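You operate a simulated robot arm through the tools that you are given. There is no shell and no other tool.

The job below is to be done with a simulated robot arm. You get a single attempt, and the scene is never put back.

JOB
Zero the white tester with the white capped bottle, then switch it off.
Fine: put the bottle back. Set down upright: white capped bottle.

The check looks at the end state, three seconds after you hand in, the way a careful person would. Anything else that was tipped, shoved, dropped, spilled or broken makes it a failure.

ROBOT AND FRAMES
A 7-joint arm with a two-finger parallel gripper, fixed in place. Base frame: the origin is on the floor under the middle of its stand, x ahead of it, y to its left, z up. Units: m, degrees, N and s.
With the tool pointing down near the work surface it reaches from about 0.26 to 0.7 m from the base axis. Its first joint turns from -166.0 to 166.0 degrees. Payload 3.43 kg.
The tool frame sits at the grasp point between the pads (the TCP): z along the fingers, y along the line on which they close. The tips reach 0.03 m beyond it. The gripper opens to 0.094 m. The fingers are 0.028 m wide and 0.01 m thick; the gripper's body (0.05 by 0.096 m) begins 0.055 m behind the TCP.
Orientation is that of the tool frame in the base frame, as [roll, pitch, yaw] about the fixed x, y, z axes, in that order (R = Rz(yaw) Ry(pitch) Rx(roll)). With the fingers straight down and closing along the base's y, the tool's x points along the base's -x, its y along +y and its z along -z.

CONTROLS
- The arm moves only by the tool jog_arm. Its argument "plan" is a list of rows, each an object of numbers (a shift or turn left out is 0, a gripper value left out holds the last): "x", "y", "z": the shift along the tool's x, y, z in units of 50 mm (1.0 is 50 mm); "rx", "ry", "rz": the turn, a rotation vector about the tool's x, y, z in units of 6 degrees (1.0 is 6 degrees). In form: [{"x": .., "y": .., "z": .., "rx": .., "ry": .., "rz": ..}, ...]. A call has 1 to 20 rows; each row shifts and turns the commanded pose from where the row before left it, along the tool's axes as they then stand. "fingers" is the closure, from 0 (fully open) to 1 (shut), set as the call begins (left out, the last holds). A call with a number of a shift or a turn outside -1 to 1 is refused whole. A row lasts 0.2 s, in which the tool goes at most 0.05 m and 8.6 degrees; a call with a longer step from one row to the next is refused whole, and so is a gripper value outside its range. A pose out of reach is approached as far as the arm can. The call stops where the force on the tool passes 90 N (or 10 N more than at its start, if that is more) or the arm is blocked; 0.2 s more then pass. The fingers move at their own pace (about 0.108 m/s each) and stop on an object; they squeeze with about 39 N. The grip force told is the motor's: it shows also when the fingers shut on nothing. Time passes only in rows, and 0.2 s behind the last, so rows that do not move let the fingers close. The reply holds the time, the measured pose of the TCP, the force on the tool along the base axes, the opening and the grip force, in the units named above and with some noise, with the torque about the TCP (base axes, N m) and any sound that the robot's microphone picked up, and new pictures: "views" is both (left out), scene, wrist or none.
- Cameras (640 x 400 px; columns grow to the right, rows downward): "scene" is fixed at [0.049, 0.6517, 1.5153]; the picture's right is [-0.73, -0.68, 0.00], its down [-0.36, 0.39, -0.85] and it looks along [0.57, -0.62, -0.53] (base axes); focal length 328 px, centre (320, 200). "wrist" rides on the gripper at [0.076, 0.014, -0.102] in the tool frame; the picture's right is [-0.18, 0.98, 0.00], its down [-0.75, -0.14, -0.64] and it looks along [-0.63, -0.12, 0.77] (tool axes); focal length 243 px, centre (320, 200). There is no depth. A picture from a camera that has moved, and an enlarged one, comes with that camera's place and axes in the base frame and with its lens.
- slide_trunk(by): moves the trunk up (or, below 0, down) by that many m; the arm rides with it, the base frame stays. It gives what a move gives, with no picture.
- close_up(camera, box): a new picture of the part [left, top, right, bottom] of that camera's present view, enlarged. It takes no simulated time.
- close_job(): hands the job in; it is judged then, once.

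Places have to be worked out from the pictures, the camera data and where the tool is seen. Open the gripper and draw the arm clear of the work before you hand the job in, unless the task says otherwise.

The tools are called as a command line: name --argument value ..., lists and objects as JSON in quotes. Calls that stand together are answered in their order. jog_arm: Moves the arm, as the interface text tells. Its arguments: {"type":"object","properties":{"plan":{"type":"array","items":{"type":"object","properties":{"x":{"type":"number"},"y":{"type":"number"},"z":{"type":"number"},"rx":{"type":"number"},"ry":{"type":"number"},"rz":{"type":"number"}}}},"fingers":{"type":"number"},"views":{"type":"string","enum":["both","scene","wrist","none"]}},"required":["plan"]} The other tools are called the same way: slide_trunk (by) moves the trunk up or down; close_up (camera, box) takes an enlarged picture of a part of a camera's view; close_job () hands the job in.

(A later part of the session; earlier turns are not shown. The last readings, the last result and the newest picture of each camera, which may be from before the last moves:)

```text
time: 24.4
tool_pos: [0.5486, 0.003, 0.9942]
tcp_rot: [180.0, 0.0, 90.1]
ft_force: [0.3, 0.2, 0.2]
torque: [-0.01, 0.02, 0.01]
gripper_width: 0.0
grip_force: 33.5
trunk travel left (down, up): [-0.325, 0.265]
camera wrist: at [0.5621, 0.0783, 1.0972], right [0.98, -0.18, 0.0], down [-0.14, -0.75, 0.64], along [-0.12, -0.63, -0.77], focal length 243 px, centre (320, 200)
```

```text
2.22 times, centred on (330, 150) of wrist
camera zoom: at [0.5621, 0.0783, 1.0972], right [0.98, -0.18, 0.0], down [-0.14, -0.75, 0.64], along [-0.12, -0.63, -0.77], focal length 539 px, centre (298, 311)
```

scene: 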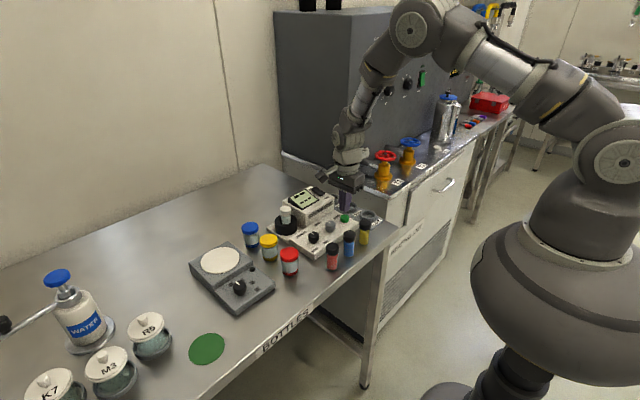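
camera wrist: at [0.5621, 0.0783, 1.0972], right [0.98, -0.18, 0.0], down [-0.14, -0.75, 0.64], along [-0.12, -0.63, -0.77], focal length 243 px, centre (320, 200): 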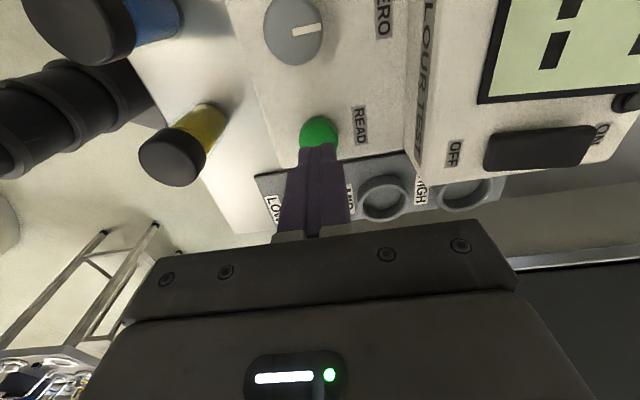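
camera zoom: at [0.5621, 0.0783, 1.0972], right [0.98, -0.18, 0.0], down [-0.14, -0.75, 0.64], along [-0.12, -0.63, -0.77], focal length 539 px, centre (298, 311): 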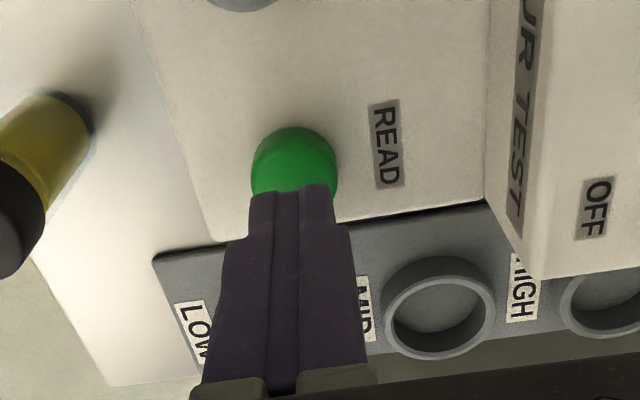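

The tips are centred above the green button. I'll approach in small steps, watching the force.

jog_arm --plan '[{"z": 0.12}, {"z": 0.12}, {"z": 0.04}, {}]' --fingers 1 --views "none"

jog_arm --plan '[{"z": 0.04}, {"z": 0.04}, {}]' --fingers 1 --views "none"

close_up --camera "scene" --box '[270, 170, 380, 250]'

```text
time: 25.4
tool_pos: [0.5483, 0.0025, 0.9803]
tcp_rot: [179.9, 0.0, 90.0]
ft_force: [0.2, -0.1, -1.0]
torque: [0.01, -0.01, 0.02]
gripper_width: 0.0
grip_force: 32.9
trunk travel left (down, up): [-0.325, 0.265]
```

```text
time: 26.2
tool_pos: [0.5473, 0.0016, 0.9762]
tcp_rot: [180.0, 0.1, 90.0]
ft_force: [-0.6, -0.1, 0.5]
torque: [-0.01, 0.02, -0.01]
gripper_width: 0.0
grip_force: 33.2
trunk travel left (down, up): [-0.325, 0.265]
```

```text
5.00 times, centred on (325, 210) of scene
camera zoom: at [0.049, 0.6517, 1.5153], right [-0.73, -0.68, 0.0], down [-0.36, 0.39, -0.85], along [0.57, -0.62, -0.53], focal length 1640 px, centre (295, 150)
```

zoom: 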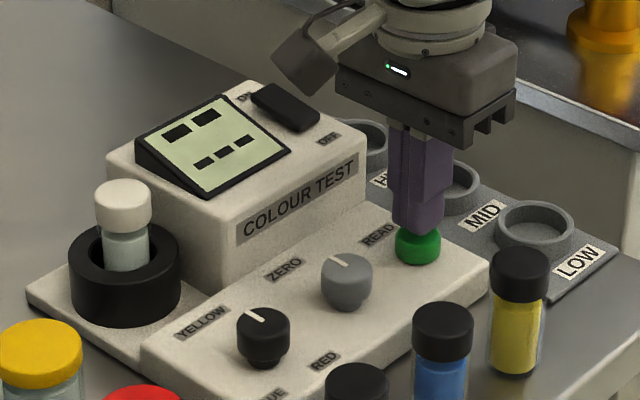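

The tips are almost on the button and the display is visible to the scene camera. I'll continue in 1.5–2 mm steps until the force rises or the display changes.

jog_arm --plan '[{"z": 0.03}, {"z": 0.03}, {}]' --fingers 1 --views "none"

jog_arm --plan '[{"z": 0.03}, {}]' --fingers 1 --views "none"

close_up --camera "scene" --box '[270, 170, 380, 250]'

```text
time: 27.0
tool_pos: [0.5474, 0.0021, 0.9749]
tcp_rot: [-180.0, 0.1, 90.1]
ft_force: [-0.8, -0.3, -0.2]
torque: [0.0, -0.02, -0.04]
gripper_width: 0.0002
grip_force: 33.1
trunk travel left (down, up): [-0.325, 0.265]
```

```text
time: 27.6
tool_pos: [0.5488, 0.002, 0.9724]
tcp_rot: [179.9, 0.0, 90.0]
ft_force: [0.7, 0.3, 0.0]
torque: [0.01, 0.0, 0.01]
gripper_width: 0.0003
grip_force: 33.2
trunk travel left (down, up): [-0.325, 0.265]
```

```text
5.00 times, centred on (325, 210) of scene
camera zoom: at [0.049, 0.6517, 1.5153], right [-0.73, -0.68, 0.0], down [-0.36, 0.39, -0.85], along [0.57, -0.62, -0.53], focal length 1640 px, centre (295, 150)
```

zoom: 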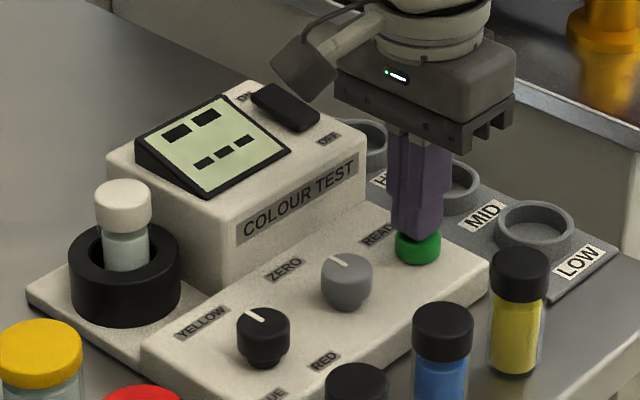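

Still no contact at tip height 0.942. I'll keep stepping down gently.

jog_arm --plan '[{"z": 0.04}, {}]' --fingers 1 --views "none"

jog_arm --plan '[{"z": 0.04}, {}]' --fingers 1 --views "none"

close_up --camera "scene" --box '[270, 170, 380, 250]'

```text
time: 28.2
tool_pos: [0.5481, 0.0033, 0.9704]
tcp_rot: [179.9, -0.1, 90.0]
ft_force: [-0.2, 0.1, 0.7]
torque: [-0.01, 0.02, -0.02]
gripper_width: 0.0
grip_force: 33.4
trunk travel left (down, up): [-0.325, 0.265]
```

```text
time: 28.8
tool_pos: [0.5482, 0.0028, 0.9696]
tcp_rot: [179.9, 0.1, 89.9]
ft_force: [-0.7, 0.5, 1.5]
torque: [0.01, 0.0, -0.01]
gripper_width: 0.0002
grip_force: 34.0
trunk travel left (down, up): [-0.325, 0.265]
```

```text
5.00 times, centred on (325, 210) of scene
camera zoom: at [0.049, 0.6517, 1.5153], right [-0.73, -0.68, 0.0], down [-0.36, 0.39, -0.85], along [0.57, -0.62, -0.53], focal length 1640 px, centre (295, 150)
```

zoom: 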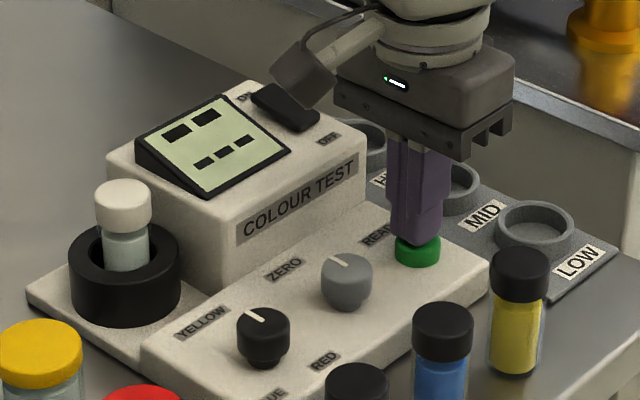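

A slight force (1.5 N) suggests first contact. I'll press further in small steps.

jog_arm --plan '[{"z": 0.04}, {}]' --fingers 1 --views "none"

close_up --camera "scene" --box '[270, 170, 380, 250]'

```text
time: 29.4
tool_pos: [0.5481, 0.0027, 0.9654]
tcp_rot: [180.0, 0.0, 89.9]
ft_force: [-1.0, 0.7, 1.8]
torque: [0.05, 0.01, -0.02]
gripper_width: 0.0
grip_force: 33.6
trunk travel left (down, up): [-0.325, 0.265]
heard: click
```

```text
5.00 times, centred on (325, 210) of scene
camera zoom: at [0.049, 0.6517, 1.5153], right [-0.73, -0.68, 0.0], down [-0.36, 0.39, -0.85], along [0.57, -0.62, -0.53], focal length 1640 px, centre (295, 150)
```

zoom: 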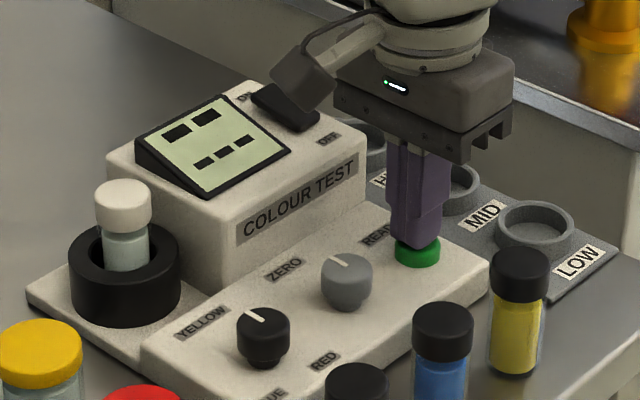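

A click was heard at tip height about 0.935. I'll release the button by raising and then look at the display.

jog_arm --plan '[{"z": -0.15}, {"z": -0.2}, {"z": -0.25}, {}]' --fingers 1 --views "none"

close_up --camera "scene" --box '[270, 180, 330, 218]'

close_up --camera "scene" --box '[270, 170, 380, 250]'

```text
time: 30.4
tool_pos: [0.5475, 0.0015, 0.9981]
tcp_rot: [-180.0, 0.0, 90.0]
ft_force: [0.1, 0.5, 0.6]
torque: [-0.01, -0.04, -0.01]
gripper_width: 0.0
grip_force: 33.1
trunk travel left (down, up): [-0.325, 0.265]
```

```text
10.53 times, centred on (300, 199) of scene
camera zoom: at [0.049, 0.6517, 1.5153], right [-0.73, -0.68, 0.0], down [-0.36, 0.39, -0.85], along [0.57, -0.62, -0.53], focal length 3453 px, centre (530, 210)
```

zoom: 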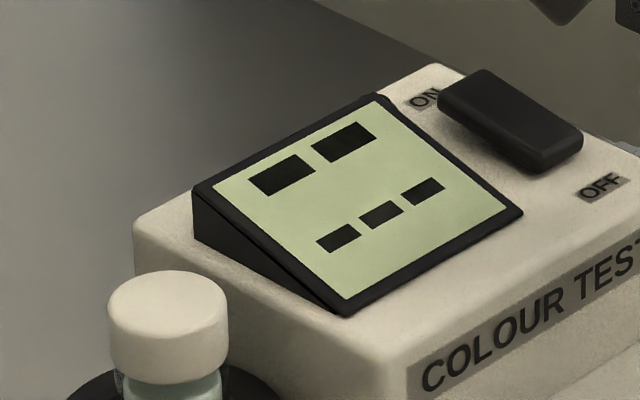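

```text
5.00 times, centred on (325, 210) of scene
camera zoom: at [0.049, 0.6517, 1.5153], right [-0.73, -0.68, 0.0], down [-0.36, 0.39, -0.85], along [0.57, -0.62, -0.53], focal length 1640 px, centre (295, 150)
```

zoom: 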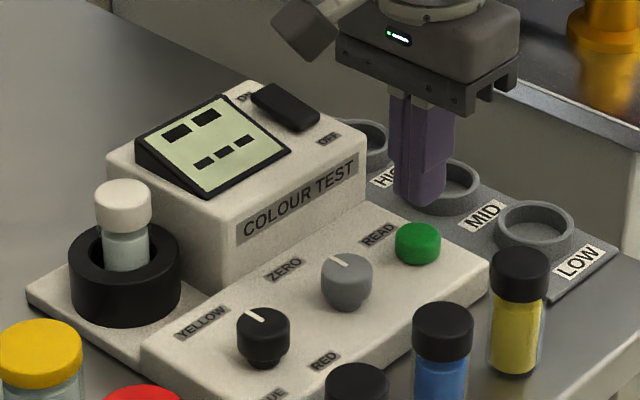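

The display still shows dashes after the click. I'll look at the rocker and the little lamp beside it from the wrist camera to judge whether the tester is on.

jog_arm --plan '[{"z": -0.4}, {"z": -0.5}, {}]' --fingers 1 --views "wrist"

close_up --camera "wrist" --box '[380, 0, 560, 120]'

close_up --camera "scene" --box '[270, 180, 330, 218]'

```text
time: 31.2
tool_pos: [0.5482, 0.0032, 1.0424]
tcp_rot: [-180.0, 0.0, 90.0]
ft_force: [0.3, -0.3, 0.2]
torque: [0.01, -0.02, 0.06]
gripper_width: 0.0001
grip_force: 33.5
trunk travel left (down, up): [-0.325, 0.265]
camera wrist: at [0.562, 0.0786, 1.1456], right [0.98, -0.18, 0.0], down [-0.14, -0.75, 0.64], along [-0.12, -0.63, -0.77], focal length 243 px, centre (320, 200)
```

wrist: 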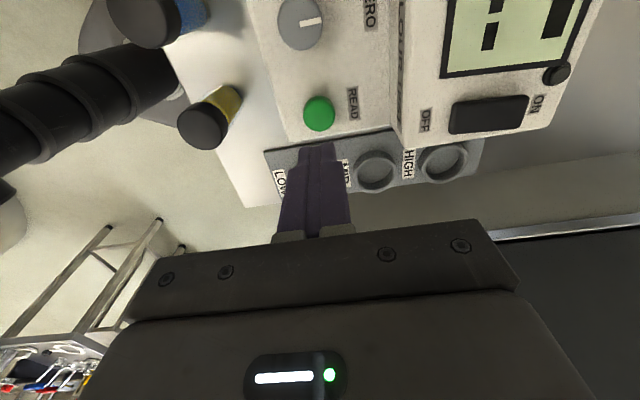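

```text
3.33 times, centred on (470, 60) of wrist
camera zoom: at [0.562, 0.0786, 1.1456], right [0.98, -0.18, 0.0], down [-0.14, -0.75, 0.64], along [-0.12, -0.63, -0.77], focal length 809 px, centre (-180, 667)
```

zoom: 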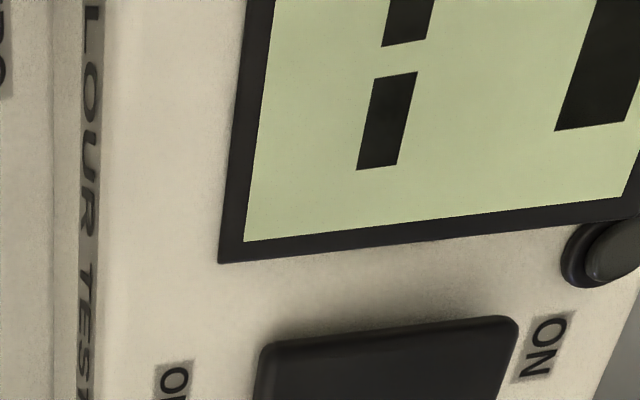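

```text
10.53 times, centred on (300, 199) of scene
camera zoom: at [0.049, 0.6517, 1.5153], right [-0.73, -0.68, 0.0], down [-0.36, 0.39, -0.85], along [0.57, -0.62, -0.53], focal length 3453 px, centre (530, 210)
```

zoom: 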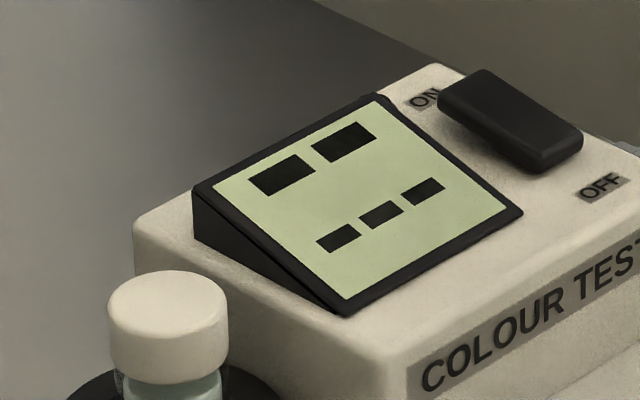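

The lamp next to ON looks dark, so the tester may actually be off. I'll zoom on the rocker to see which end is pressed in.

close_up --camera "scene" --box '[306, 182, 330, 200]'

close_up --camera "wrist" --box '[425, 55, 585, 155]'

```text
16.00 times, centred on (318, 191) of scene
camera zoom: at [0.049, 0.6517, 1.5153], right [-0.73, -0.68, 0.0], down [-0.36, 0.39, -0.85], along [0.57, -0.62, -0.53], focal length 5248 px, centre (352, 344)
```

zoom: 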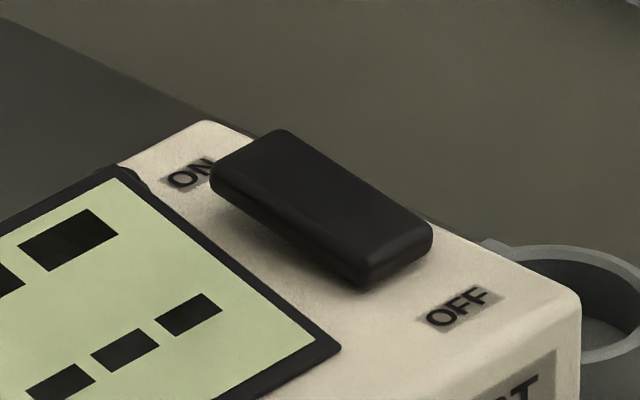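

```text
4.00 times, centred on (505, 105) of wrist
camera zoom: at [0.562, 0.0786, 1.1456], right [0.98, -0.18, 0.0], down [-0.14, -0.75, 0.64], along [-0.12, -0.63, -0.77], focal length 970 px, centre (-420, 580)
```

zoom: 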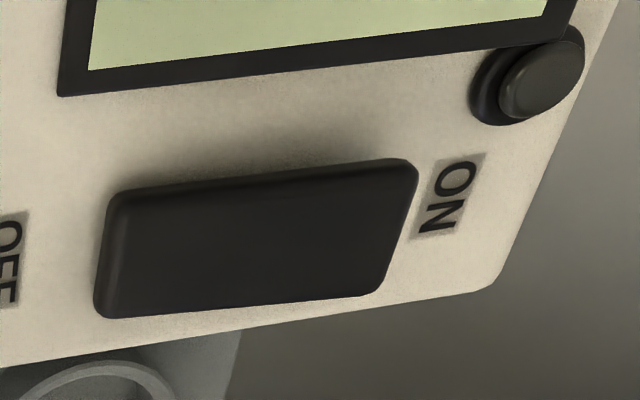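

The rocker's ON end is raised (it overhangs the "ON" label with a shadow beneath), its OFF end is down, and the lamp is dark. So the tester is off and has to be switched on first. The ON end is near (0.677, 0.0, 0.994), so I'll move the closed tips above it.

jog_arm --plan '[{"z": -0.4}, {"y": 0.4}, {"y": 0.6}, {"y": 0.6}, {"y": 0.6}, {"x": -0.06, "y": 0.28}, {}]' --fingers 1 --views "both"

close_up --camera "scene" --box '[280, 160, 340, 210]'

close_up --camera "wrist" --box '[220, 60, 440, 240]'

```text
time: 32.8
tool_pos: [0.6714, -0.0011, 1.0614]
tcp_rot: [-180.0, 0.0, 90.0]
ft_force: [-0.5, 0.2, 0.7]
torque: [0.02, 0.03, -0.01]
gripper_width: 0.0001
grip_force: 33.3
trunk travel left (down, up): [-0.325, 0.265]
camera wrist: at [0.6856, 0.0752, 1.1644], right [0.98, -0.18, 0.0], down [-0.14, -0.75, 0.64], along [-0.12, -0.63, -0.77], focal length 243 px, centre (320, 200)
```

scene: 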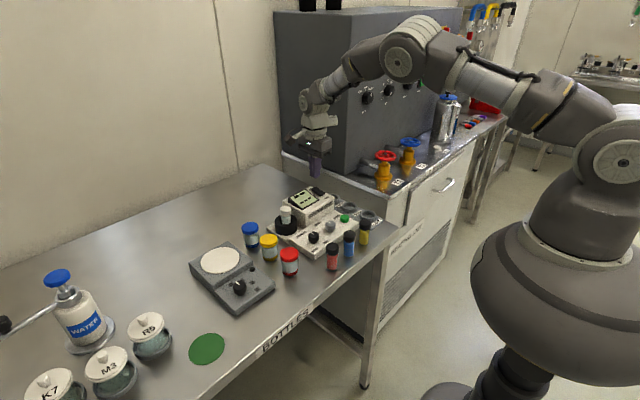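
wrist: 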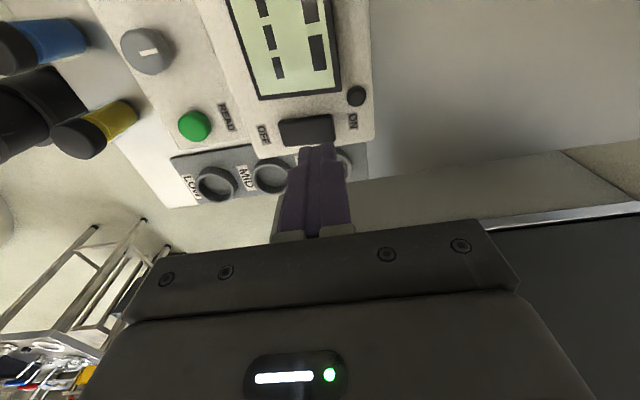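

```text
8.00 times, centred on (310, 185) of scene
camera zoom: at [0.049, 0.6517, 1.5153], right [-0.73, -0.68, 0.0], down [-0.36, 0.39, -0.85], along [0.57, -0.62, -0.53], focal length 2624 px, centre (400, 320)
```

zoom: 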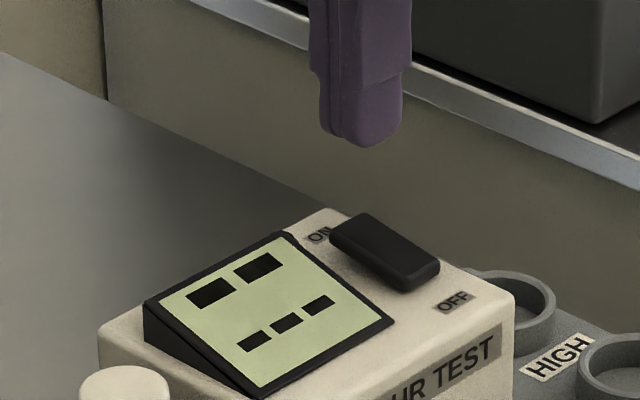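

```text
2.22 times, centred on (330, 150) of wrist
camera zoom: at [0.6856, 0.0752, 1.1644], right [0.98, -0.18, 0.0], down [-0.14, -0.75, 0.64], along [-0.12, -0.63, -0.77], focal length 539 px, centre (298, 311)
```

zoom: 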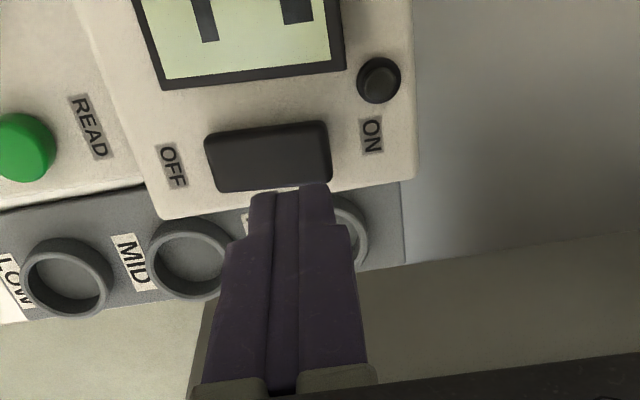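

The rocker spans x 0.639–0.681 at y≈0, and the lamp and display edge are clear of the tips. I'll shift 3 mm toward +x and lower to just above the ON end, then press gently.

jog_arm --plan '[{"y": 0.06, "z": 0.25}, {"z": 0.25}, {"z": 0.1}, {}]' --fingers 1 --views "none"

jog_arm --plan '[{"z": 0.06}, {"z": 0.04}, {}]' --fingers 1 --views "none"

close_up --camera "scene" --box '[280, 165, 340, 215]'

```text
time: 33.8
tool_pos: [0.6761, -0.0016, 1.032]
tcp_rot: [179.9, -0.1, 90.0]
ft_force: [-0.2, -0.7, -0.1]
torque: [0.03, 0.02, 0.0]
gripper_width: 0.0002
grip_force: 33.4
trunk travel left (down, up): [-0.325, 0.265]
```

```text
time: 34.6
tool_pos: [0.6755, -0.0003, 1.0275]
tcp_rot: [180.0, 0.0, 89.9]
ft_force: [0.3, 0.9, 0.0]
torque: [0.01, -0.02, 0.05]
gripper_width: 0.0
grip_force: 32.9
trunk travel left (down, up): [-0.325, 0.265]
```

```text
8.00 times, centred on (310, 190) of scene
camera zoom: at [0.049, 0.6517, 1.5153], right [-0.73, -0.68, 0.0], down [-0.36, 0.39, -0.85], along [0.57, -0.62, -0.53], focal length 2624 px, centre (400, 280)
```

zoom: 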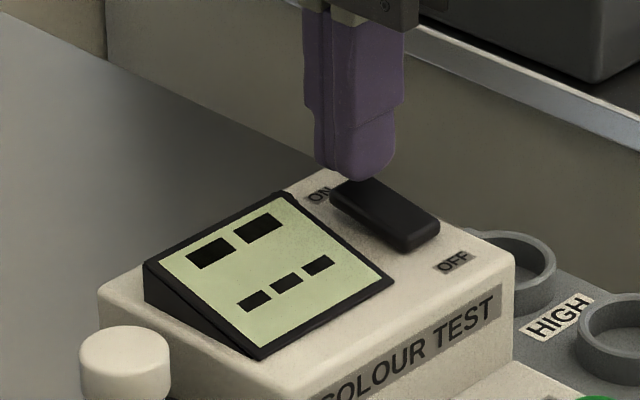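

The tips are right above the ON end. I'll press down in 2 mm steps until a click or force.

jog_arm --plan '[{"z": 0.04}, {"z": 0.04}, {}]' --fingers 1 --views "none"

jog_arm --plan '[{"z": 0.04}, {}]' --fingers 1 --views "none"

close_up --camera "scene" --box '[280, 165, 340, 215]'

```text
time: 35.4
tool_pos: [0.6756, -0.0008, 1.0217]
tcp_rot: [-179.9, 0.0, 90.0]
ft_force: [0.0, -0.6, -0.3]
torque: [-0.01, -0.02, 0.02]
gripper_width: 0.0
grip_force: 32.5
trunk travel left (down, up): [-0.325, 0.265]
```

```text
time: 36.0
tool_pos: [0.6763, 0.0006, 1.0206]
tcp_rot: [179.9, 0.0, 89.9]
ft_force: [0.4, 0.0, 0.0]
torque: [0.03, 0.02, -0.01]
gripper_width: 0.0
grip_force: 32.9
trunk travel left (down, up): [-0.325, 0.265]
```

```text
8.00 times, centred on (310, 190) of scene
camera zoom: at [0.049, 0.6517, 1.5153], right [-0.73, -0.68, 0.0], down [-0.36, 0.39, -0.85], along [0.57, -0.62, -0.53], focal length 2624 px, centre (400, 280)
```

zoom: 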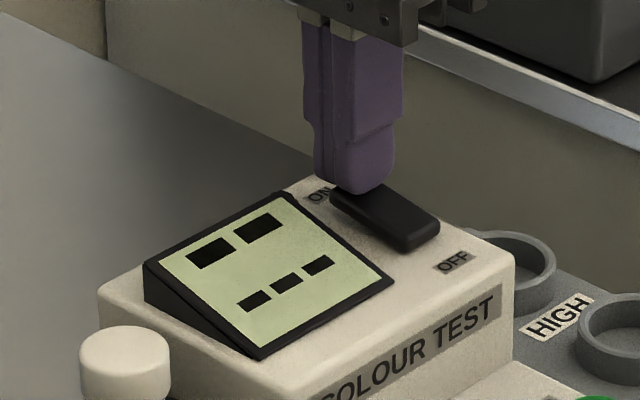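

No contact yet at tip height 0.990; I'll keep stepping down 2 mm at a time.

jog_arm --plan '[{"z": 0.04}, {}]' --fingers 1 --views "none"

jog_arm --plan '[{"z": 0.04}, {}]' --fingers 1 --views "none"

close_up --camera "scene" --box '[280, 165, 340, 215]'

```text
time: 36.6
tool_pos: [0.6762, -0.0, 1.0198]
tcp_rot: [179.9, 0.0, 90.0]
ft_force: [1.1, 0.4, 0.4]
torque: [-0.03, -0.04, 0.03]
gripper_width: 0.0
grip_force: 33.0
trunk travel left (down, up): [-0.325, 0.265]
```

```text
time: 37.2
tool_pos: [0.6755, 0.0007, 1.0173]
tcp_rot: [180.0, 0.0, 89.9]
ft_force: [0.1, 0.2, 0.7]
torque: [0.0, 0.01, 0.04]
gripper_width: 0.0001
grip_force: 32.7
trunk travel left (down, up): [-0.325, 0.265]
```

```text
8.00 times, centred on (310, 190) of scene
camera zoom: at [0.049, 0.6517, 1.5153], right [-0.73, -0.68, 0.0], down [-0.36, 0.39, -0.85], along [0.57, -0.62, -0.53], focal length 2624 px, centre (400, 280)
```

zoom: 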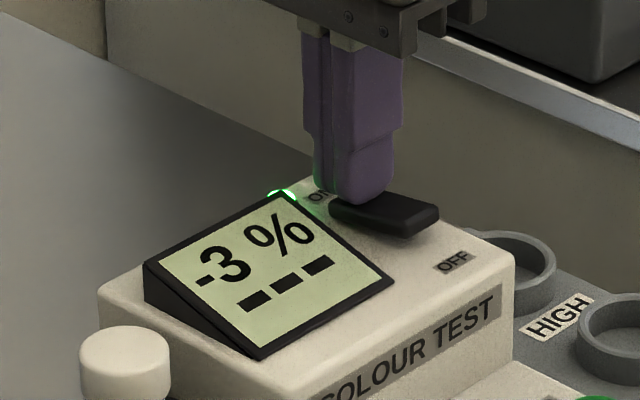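

The tester is now on: green lamp lit and the display reads "-3 %" over "---". I'll raise the tool and check the settled reading.

jog_arm --plan '[{"z": -0.2}, {"z": -0.4}, {"z": -0.4}, {}]' --fingers 1 --views "wrist"

close_up --camera "scene" --box '[270, 180, 370, 250]'

close_up --camera "scene" --box '[280, 180, 332, 213]'

```text
time: 38.2
tool_pos: [0.6758, -0.0013, 1.0674]
tcp_rot: [179.9, 0.0, 90.0]
ft_force: [0.8, -0.1, -0.3]
torque: [-0.01, -0.02, 0.02]
gripper_width: 0.0001
grip_force: 32.9
trunk travel left (down, up): [-0.325, 0.265]
camera wrist: at [0.6893, 0.0743, 1.17], right [0.98, -0.18, 0.0], down [-0.14, -0.75, 0.64], along [-0.12, -0.63, -0.77], focal length 243 px, centre (320, 200)
```

wrist: 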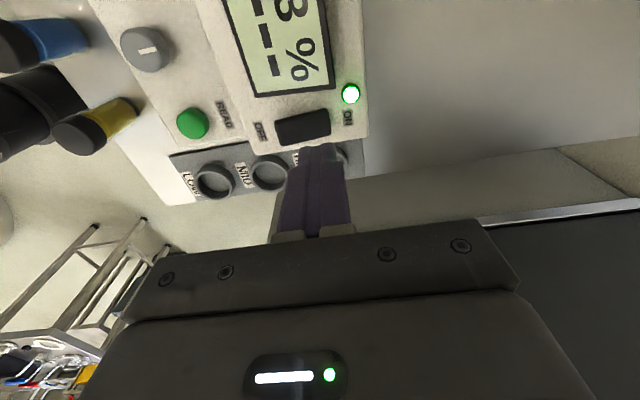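

```text
5.71 times, centred on (320, 215) of scene
camera zoom: at [0.049, 0.6517, 1.5153], right [-0.73, -0.68, 0.0], down [-0.36, 0.39, -0.85], along [0.57, -0.62, -0.53], focal length 1874 px, centre (320, 114)
```

zoom: 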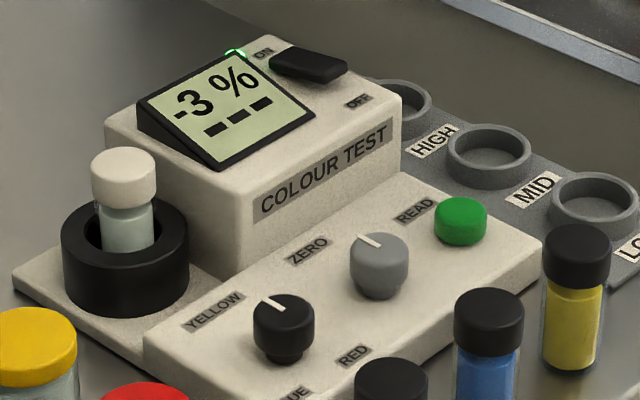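

```text
12.12 times, centred on (306, 196) of scene
camera zoom: at [0.049, 0.6517, 1.5153], right [-0.73, -0.68, 0.0], down [-0.36, 0.39, -0.85], along [0.57, -0.62, -0.53], focal length 3976 px, centre (490, 242)
```

zoom: 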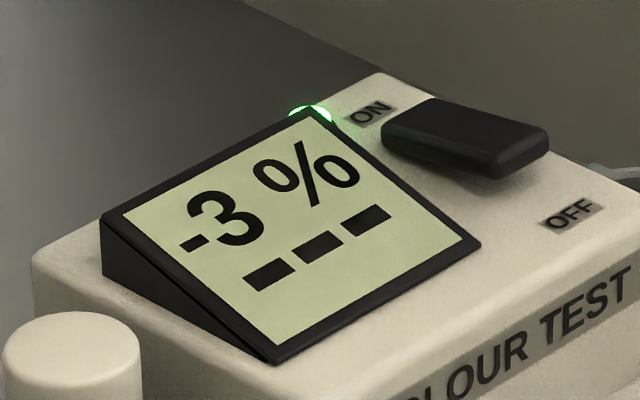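

The reading is a steady "-3 %", so the ZERO knob must be turned until it shows 0. I'll move above the ZERO knob (about 0.547, 0.068) and turn the tool back to yaw 180 so the wrist camera doesn't block the scene camera's view of the display.

jog_arm --plan '[{"z": -0.3}, {"x": 0.345, "y": -0.645}, {"x": 0.345, "y": -0.645}, {"x": 0.345, "y": -0.645}, {"x": 0.345, "y": -0.645}, {"rz": -1}, {"rz": -1}, {"rz": -1}, {"rz": -1}, {"rz": -1}, {"rz": -1}, {"rz": -1}, {"rz": -1}, {"rz": -1}, {"rz": -1}, {"rz": -1}, {"rz": -1}, {"rz": -1}, {"rz": -1}, {"rz": -1}]' --fingers 0.45 --views "both"

close_up --camera "scene" --box '[270, 180, 370, 250]'

close_up --camera "wrist" --box '[230, 80, 420, 220]'

```text
time: 42.4
tool_pos: [0.547, 0.0676, 1.0818]
tcp_rot: [180.0, 0.0, -179.9]
ft_force: [-0.2, 1.1, 0.5]
torque: [-0.02, -0.02, 0.01]
gripper_width: 0.0516
grip_force: 0.0
trunk travel left (down, up): [-0.325, 0.265]
camera wrist: at [0.4699, 0.0816, 1.1845], right [0.18, 0.98, 0.0], down [0.75, -0.14, 0.64], along [0.63, -0.12, -0.77], focal length 243 px, centre (320, 200)
```

scene: 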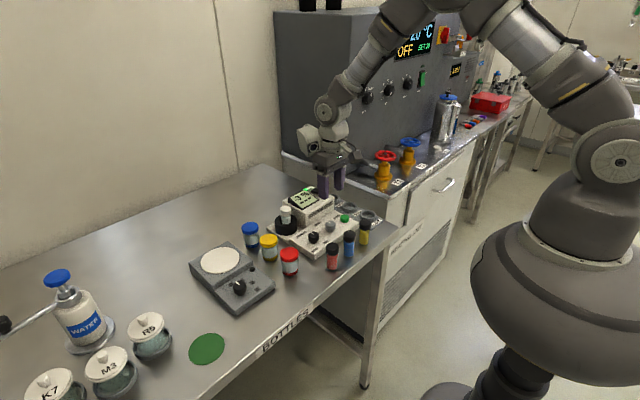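
wrist: 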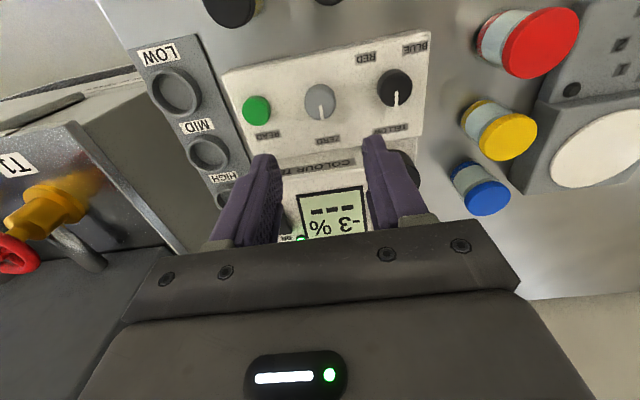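

```text
5.71 times, centred on (320, 215) of scene
camera zoom: at [0.049, 0.6517, 1.5153], right [-0.73, -0.68, 0.0], down [-0.36, 0.39, -0.85], along [0.57, -0.62, -0.53], focal length 1874 px, centre (320, 114)
```

zoom: 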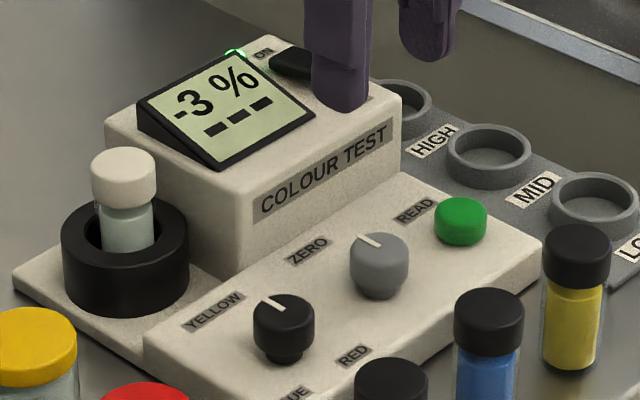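

```text
2.86 times, centred on (325, 150) of wrist
camera zoom: at [0.4699, 0.0816, 1.1845], right [0.18, 0.98, 0.0], down [0.75, -0.14, 0.64], along [0.63, -0.12, -0.77], focal length 693 px, centre (306, 343)
```

zoom: 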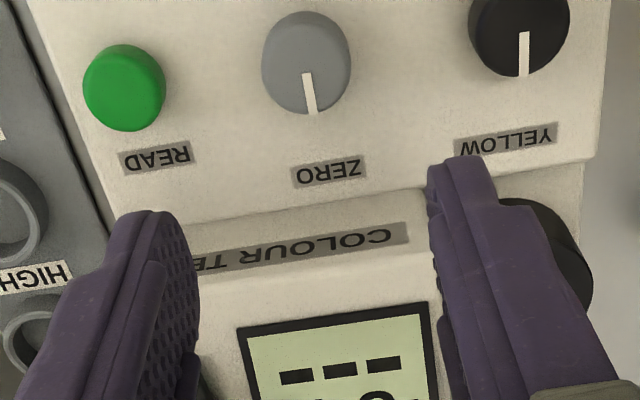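

The ZERO knob axis is near (0.5475, 0.0675), top about z 0.950, diameter about 30 mm. I'll lower with the fingers open 52 mm to straddle it, tips about 12 mm below its top.

jog_arm --plan '[{"z": 0.5}, {"z": 0.5}, {"z": 0.5}, {"z": 0.3}, {"z": 0.2}, {"z": 0.1}, {}]' --fingers 0.45 --views "both"

close_up --camera "scene" --box '[270, 180, 370, 250]'

close_up --camera "wrist" --box '[230, 80, 420, 220]'

```text
time: 44.0
tool_pos: [0.5452, 0.0689, 0.9763]
tcp_rot: [180.0, 0.0, -179.9]
ft_force: [0.2, -0.2, 0.6]
torque: [-0.03, -0.01, 0.0]
gripper_width: 0.0516
grip_force: 0.2
trunk travel left (down, up): [-0.325, 0.265]
camera wrist: at [0.4689, 0.0822, 1.0788], right [0.18, 0.98, 0.0], down [0.75, -0.14, 0.64], along [0.63, -0.12, -0.77], focal length 243 px, centre (320, 200)
```

scene: 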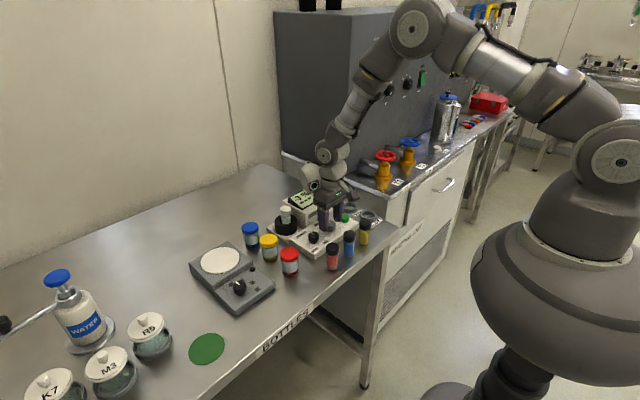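
wrist: 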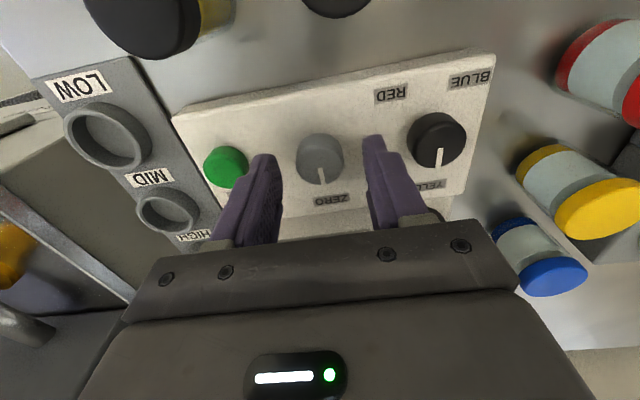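

```text
5.71 times, centred on (320, 215) of scene
camera zoom: at [0.049, 0.6517, 1.5153], right [-0.73, -0.68, 0.0], down [-0.36, 0.39, -0.85], along [0.57, -0.62, -0.53], focal length 1874 px, centre (320, 114)
```

zoom: 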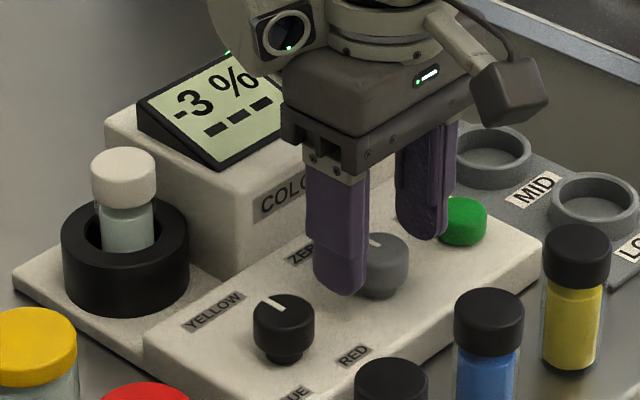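

```text
2.86 times, centred on (325, 150) of wrist
camera zoom: at [0.4689, 0.0822, 1.0788], right [0.18, 0.98, 0.0], down [0.75, -0.14, 0.64], along [0.63, -0.12, -0.77], focal length 693 px, centre (306, 343)
```

zoom: 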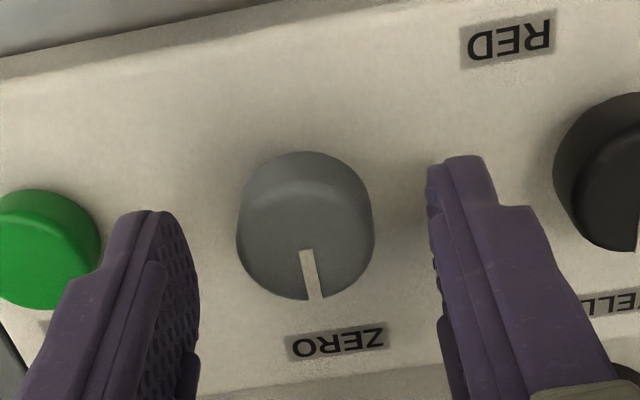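

The knob is centred between the fingers at about (0.547, 0.068), top z 0.951. I'll go down 8 mm more and then close gently on it.

jog_arm --plan '[{"x": -0.02, "y": -0.01, "z": 0.08}, {"z": 0.08}, {}]' --fingers 0.45 --views "none"

jog_arm --plan '[{}, {}, {}]' --fingers 1 --views "wrist"

close_up --camera "scene" --box '[270, 180, 370, 250]'

```text
time: 44.8
tool_pos: [0.548, 0.0692, 0.9674]
tcp_rot: [-180.0, -0.1, -180.0]
ft_force: [0.8, 0.0, -0.2]
torque: [0.01, -0.02, -0.02]
gripper_width: 0.052
grip_force: 0.0
trunk travel left (down, up): [-0.325, 0.265]
```

```text
time: 45.6
tool_pos: [0.5478, 0.0683, 0.9679]
tcp_rot: [-179.9, 0.0, 180.0]
ft_force: [0.4, 0.7, -1.0]
torque: [0.4, -0.17, -0.01]
gripper_width: 0.0298
grip_force: 44.9
trunk travel left (down, up): [-0.325, 0.265]
camera wrist: at [0.471, 0.0817, 1.0711], right [0.18, 0.98, 0.0], down [0.75, -0.14, 0.64], along [0.63, -0.12, -0.77], focal length 243 px, centre (320, 200)
```

wrist: 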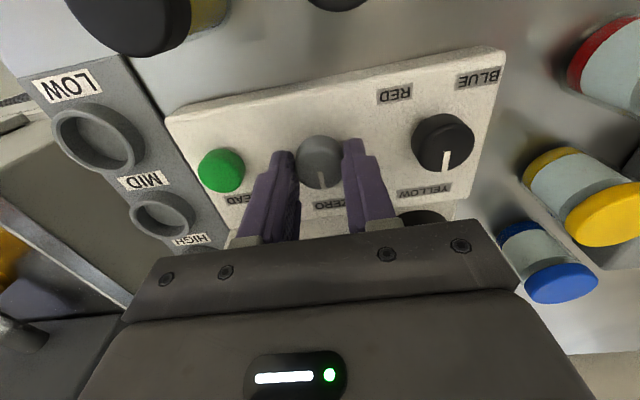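

```text
5.71 times, centred on (320, 215) of scene
camera zoom: at [0.049, 0.6517, 1.5153], right [-0.73, -0.68, 0.0], down [-0.36, 0.39, -0.85], along [0.57, -0.62, -0.53], focal length 1874 px, centre (320, 114)
```

zoom: 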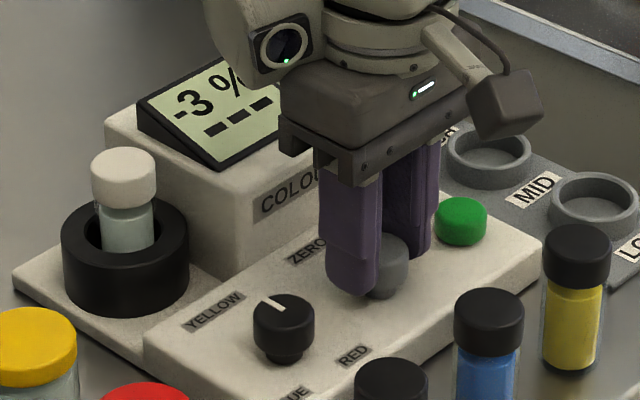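

The knob is gripped (29.8 mm) and "-3" is still visible. I'll turn it 6° clockwise (seen from above) and check how the reading responds.

jog_arm --plan '[{"rz": 0.5}, {"rz": 0.5}, {}]' --fingers 1 --views "none"

close_up --camera "scene" --box '[270, 180, 330, 218]'

```text
time: 46.4
tool_pos: [0.5483, 0.069, 0.9683]
tcp_rot: [180.0, 0.0, 174.0]
ft_force: [0.7, -0.3, -7.0]
torque: [0.25, -0.87, -0.03]
gripper_width: 0.0295
grip_force: 45.1
trunk travel left (down, up): [-0.325, 0.265]
```

```text
10.53 times, centred on (300, 199) of scene
camera zoom: at [0.049, 0.6517, 1.5153], right [-0.73, -0.68, 0.0], down [-0.36, 0.39, -0.85], along [0.57, -0.62, -0.53], focal length 3453 px, centre (530, 210)
```

zoom: 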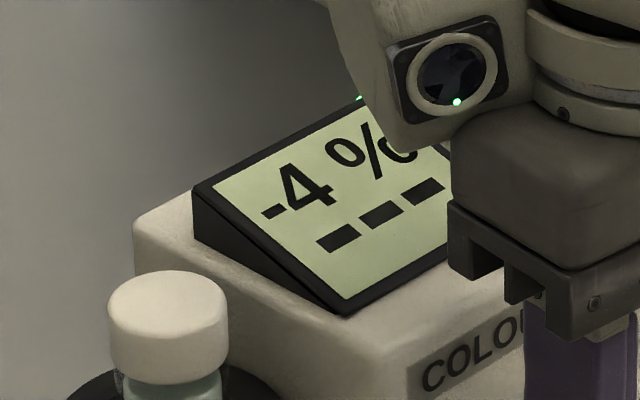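

Clockwise makes it worse (−4), so I'll go counter-clockwise, first 18° back, and read again.

jog_arm --plan '[{"rz": -0.6}, {"rz": -0.6}, {"rz": -0.6}, {"rz": -0.6}, {"rz": -0.6}, {}]' --fingers 1 --views "none"

close_up --camera "scene" --box '[270, 180, 330, 218]'

```text
time: 47.8
tool_pos: [0.5474, 0.0682, 0.9677]
tcp_rot: [180.0, 0.1, -168.0]
ft_force: [2.5, -0.8, 1.3]
torque: [0.1, 0.97, 0.02]
gripper_width: 0.0295
grip_force: 44.9
trunk travel left (down, up): [-0.325, 0.265]
```

```text
10.53 times, centred on (300, 199) of scene
camera zoom: at [0.049, 0.6517, 1.5153], right [-0.73, -0.68, 0.0], down [-0.36, 0.39, -0.85], along [0.57, -0.62, -0.53], focal length 3453 px, centre (530, 210)
```

zoom: 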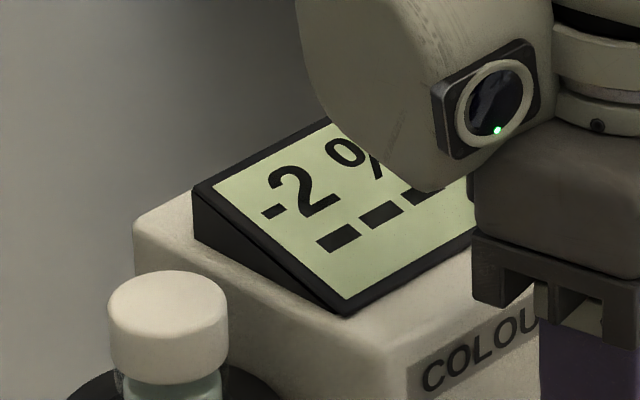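

Counter-clockwise raises it (−2 at +12°). I'll continue 12° more and read.

jog_arm --plan '[{"rz": -0.5}, {"rz": -0.5}, {"rz": -0.5}, {"rz": -0.5}, {}]' --fingers 1 --views "none"

close_up --camera "scene" --box '[270, 180, 330, 218]'

```text
time: 49.0
tool_pos: [0.5483, 0.0677, 0.9684]
tcp_rot: [-180.0, 0.0, -155.9]
ft_force: [2.0, 0.4, -3.1]
torque: [0.36, 0.03, 0.0]
gripper_width: 0.0297
grip_force: 44.5
trunk travel left (down, up): [-0.325, 0.265]
```

```text
10.53 times, centred on (300, 199) of scene
camera zoom: at [0.049, 0.6517, 1.5153], right [-0.73, -0.68, 0.0], down [-0.36, 0.39, -0.85], along [0.57, -0.62, -0.53], focal length 3453 px, centre (530, 210)
```

zoom: 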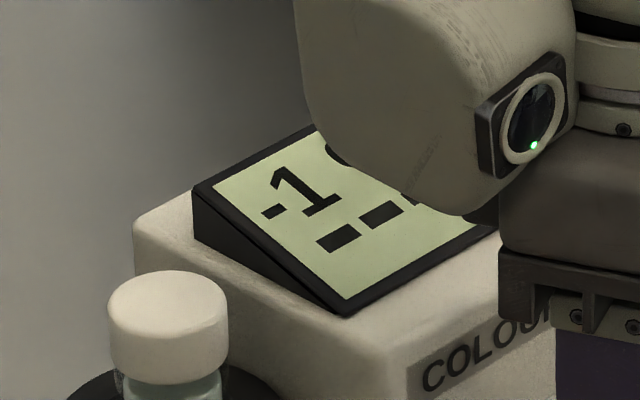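

−1 at +24°. I'll continue in 6° increments.

jog_arm --plan '[{"rz": -0.5}, {"rz": -0.5}, {}]' --fingers 1 --views "none"

close_up --camera "scene" --box '[270, 180, 330, 218]'

```text
time: 49.8
tool_pos: [0.547, 0.0675, 0.9677]
tcp_rot: [180.0, 0.1, -150.1]
ft_force: [1.1, 3.2, -5.0]
torque: [0.89, -0.68, 0.01]
gripper_width: 0.0299
grip_force: 45.0
trunk travel left (down, up): [-0.325, 0.265]
```

```text
10.53 times, centred on (300, 199) of scene
camera zoom: at [0.049, 0.6517, 1.5153], right [-0.73, -0.68, 0.0], down [-0.36, 0.39, -0.85], along [0.57, -0.62, -0.53], focal length 3453 px, centre (530, 210)
```

zoom: 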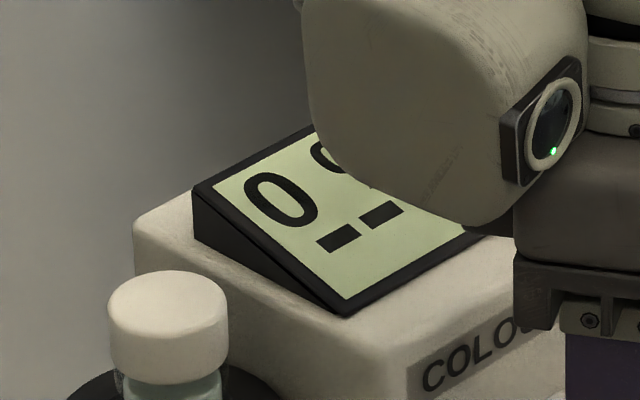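

It reads 0 at +30°. To centre within the zero band I'll keep going in small steps to find where it changes to +1.

jog_arm --plan '[{"rz": -0.5}, {}]' --fingers 1 --views "none"

close_up --camera "scene" --box '[270, 180, 330, 218]'

jog_arm --plan '[{"rz": -0.5}, {}]' --fingers 1 --views "none"

close_up --camera "scene" --box '[270, 180, 330, 218]'

```text
time: 50.4
tool_pos: [0.5465, 0.068, 0.9671]
tcp_rot: [-180.0, -0.1, -147.1]
ft_force: [-2.1, 4.0, -8.1]
torque: [0.21, -1.01, 0.03]
gripper_width: 0.0296
grip_force: 45.0
trunk travel left (down, up): [-0.325, 0.265]
```

```text
10.53 times, centred on (300, 199) of scene
camera zoom: at [0.049, 0.6517, 1.5153], right [-0.73, -0.68, 0.0], down [-0.36, 0.39, -0.85], along [0.57, -0.62, -0.53], focal length 3453 px, centre (530, 210)
```

zoom: 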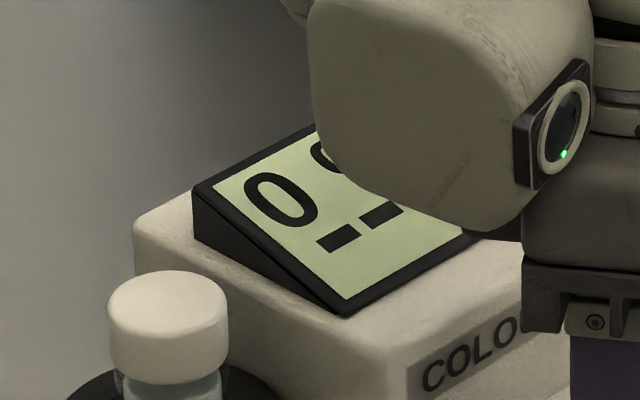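

```text
time: 51.0
tool_pos: [0.5475, 0.0691, 0.9667]
tcp_rot: [-180.0, -0.2, -144.0]
ft_force: [1.9, 3.7, -5.4]
torque: [-0.06, 0.56, -0.01]
gripper_width: 0.0296
grip_force: 45.1
trunk travel left (down, up): [-0.325, 0.265]
```

```text
10.53 times, centred on (300, 199) of scene
camera zoom: at [0.049, 0.6517, 1.5153], right [-0.73, -0.68, 0.0], down [-0.36, 0.39, -0.85], along [0.57, -0.62, -0.53], focal length 3453 px, centre (530, 210)
```

zoom: 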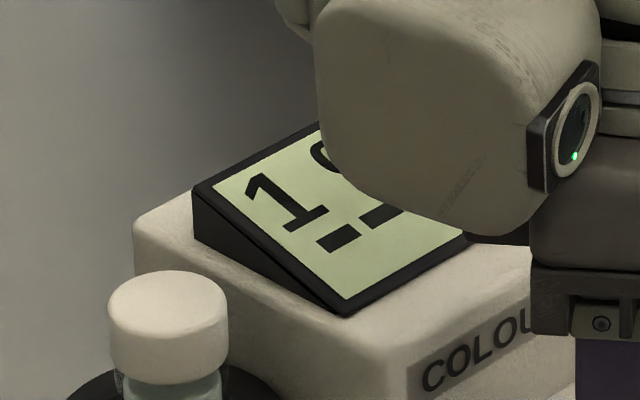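

It turns to +1 at +36°, with 0 at +30° to +33° and −1 at +24°, so the band centre is about +30°. I'll turn back 6° clockwise to +30°.

jog_arm --plan '[{"rz": 0.5}, {"rz": 0.5}, {}, {}]' --fingers 1 --views "none"

close_up --camera "scene" --box '[270, 180, 330, 218]'

```text
time: 52.0
tool_pos: [0.5474, 0.0685, 0.9674]
tcp_rot: [179.9, 0.0, -150.0]
ft_force: [3.8, 3.7, -6.3]
torque: [0.23, 0.31, 0.01]
gripper_width: 0.0294
grip_force: 44.7
trunk travel left (down, up): [-0.325, 0.265]
```

```text
10.53 times, centred on (300, 199) of scene
camera zoom: at [0.049, 0.6517, 1.5153], right [-0.73, -0.68, 0.0], down [-0.36, 0.39, -0.85], along [0.57, -0.62, -0.53], focal length 3453 px, centre (530, 210)
```

zoom: 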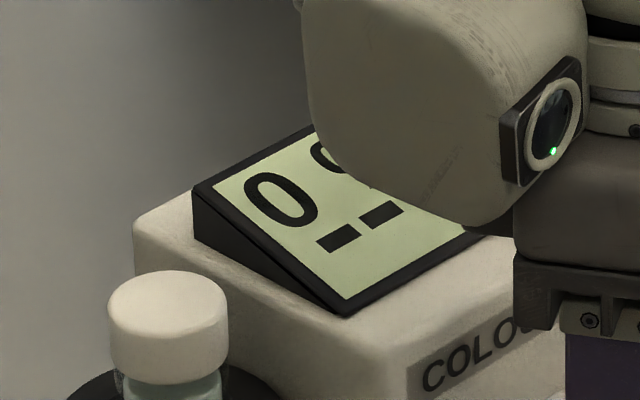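

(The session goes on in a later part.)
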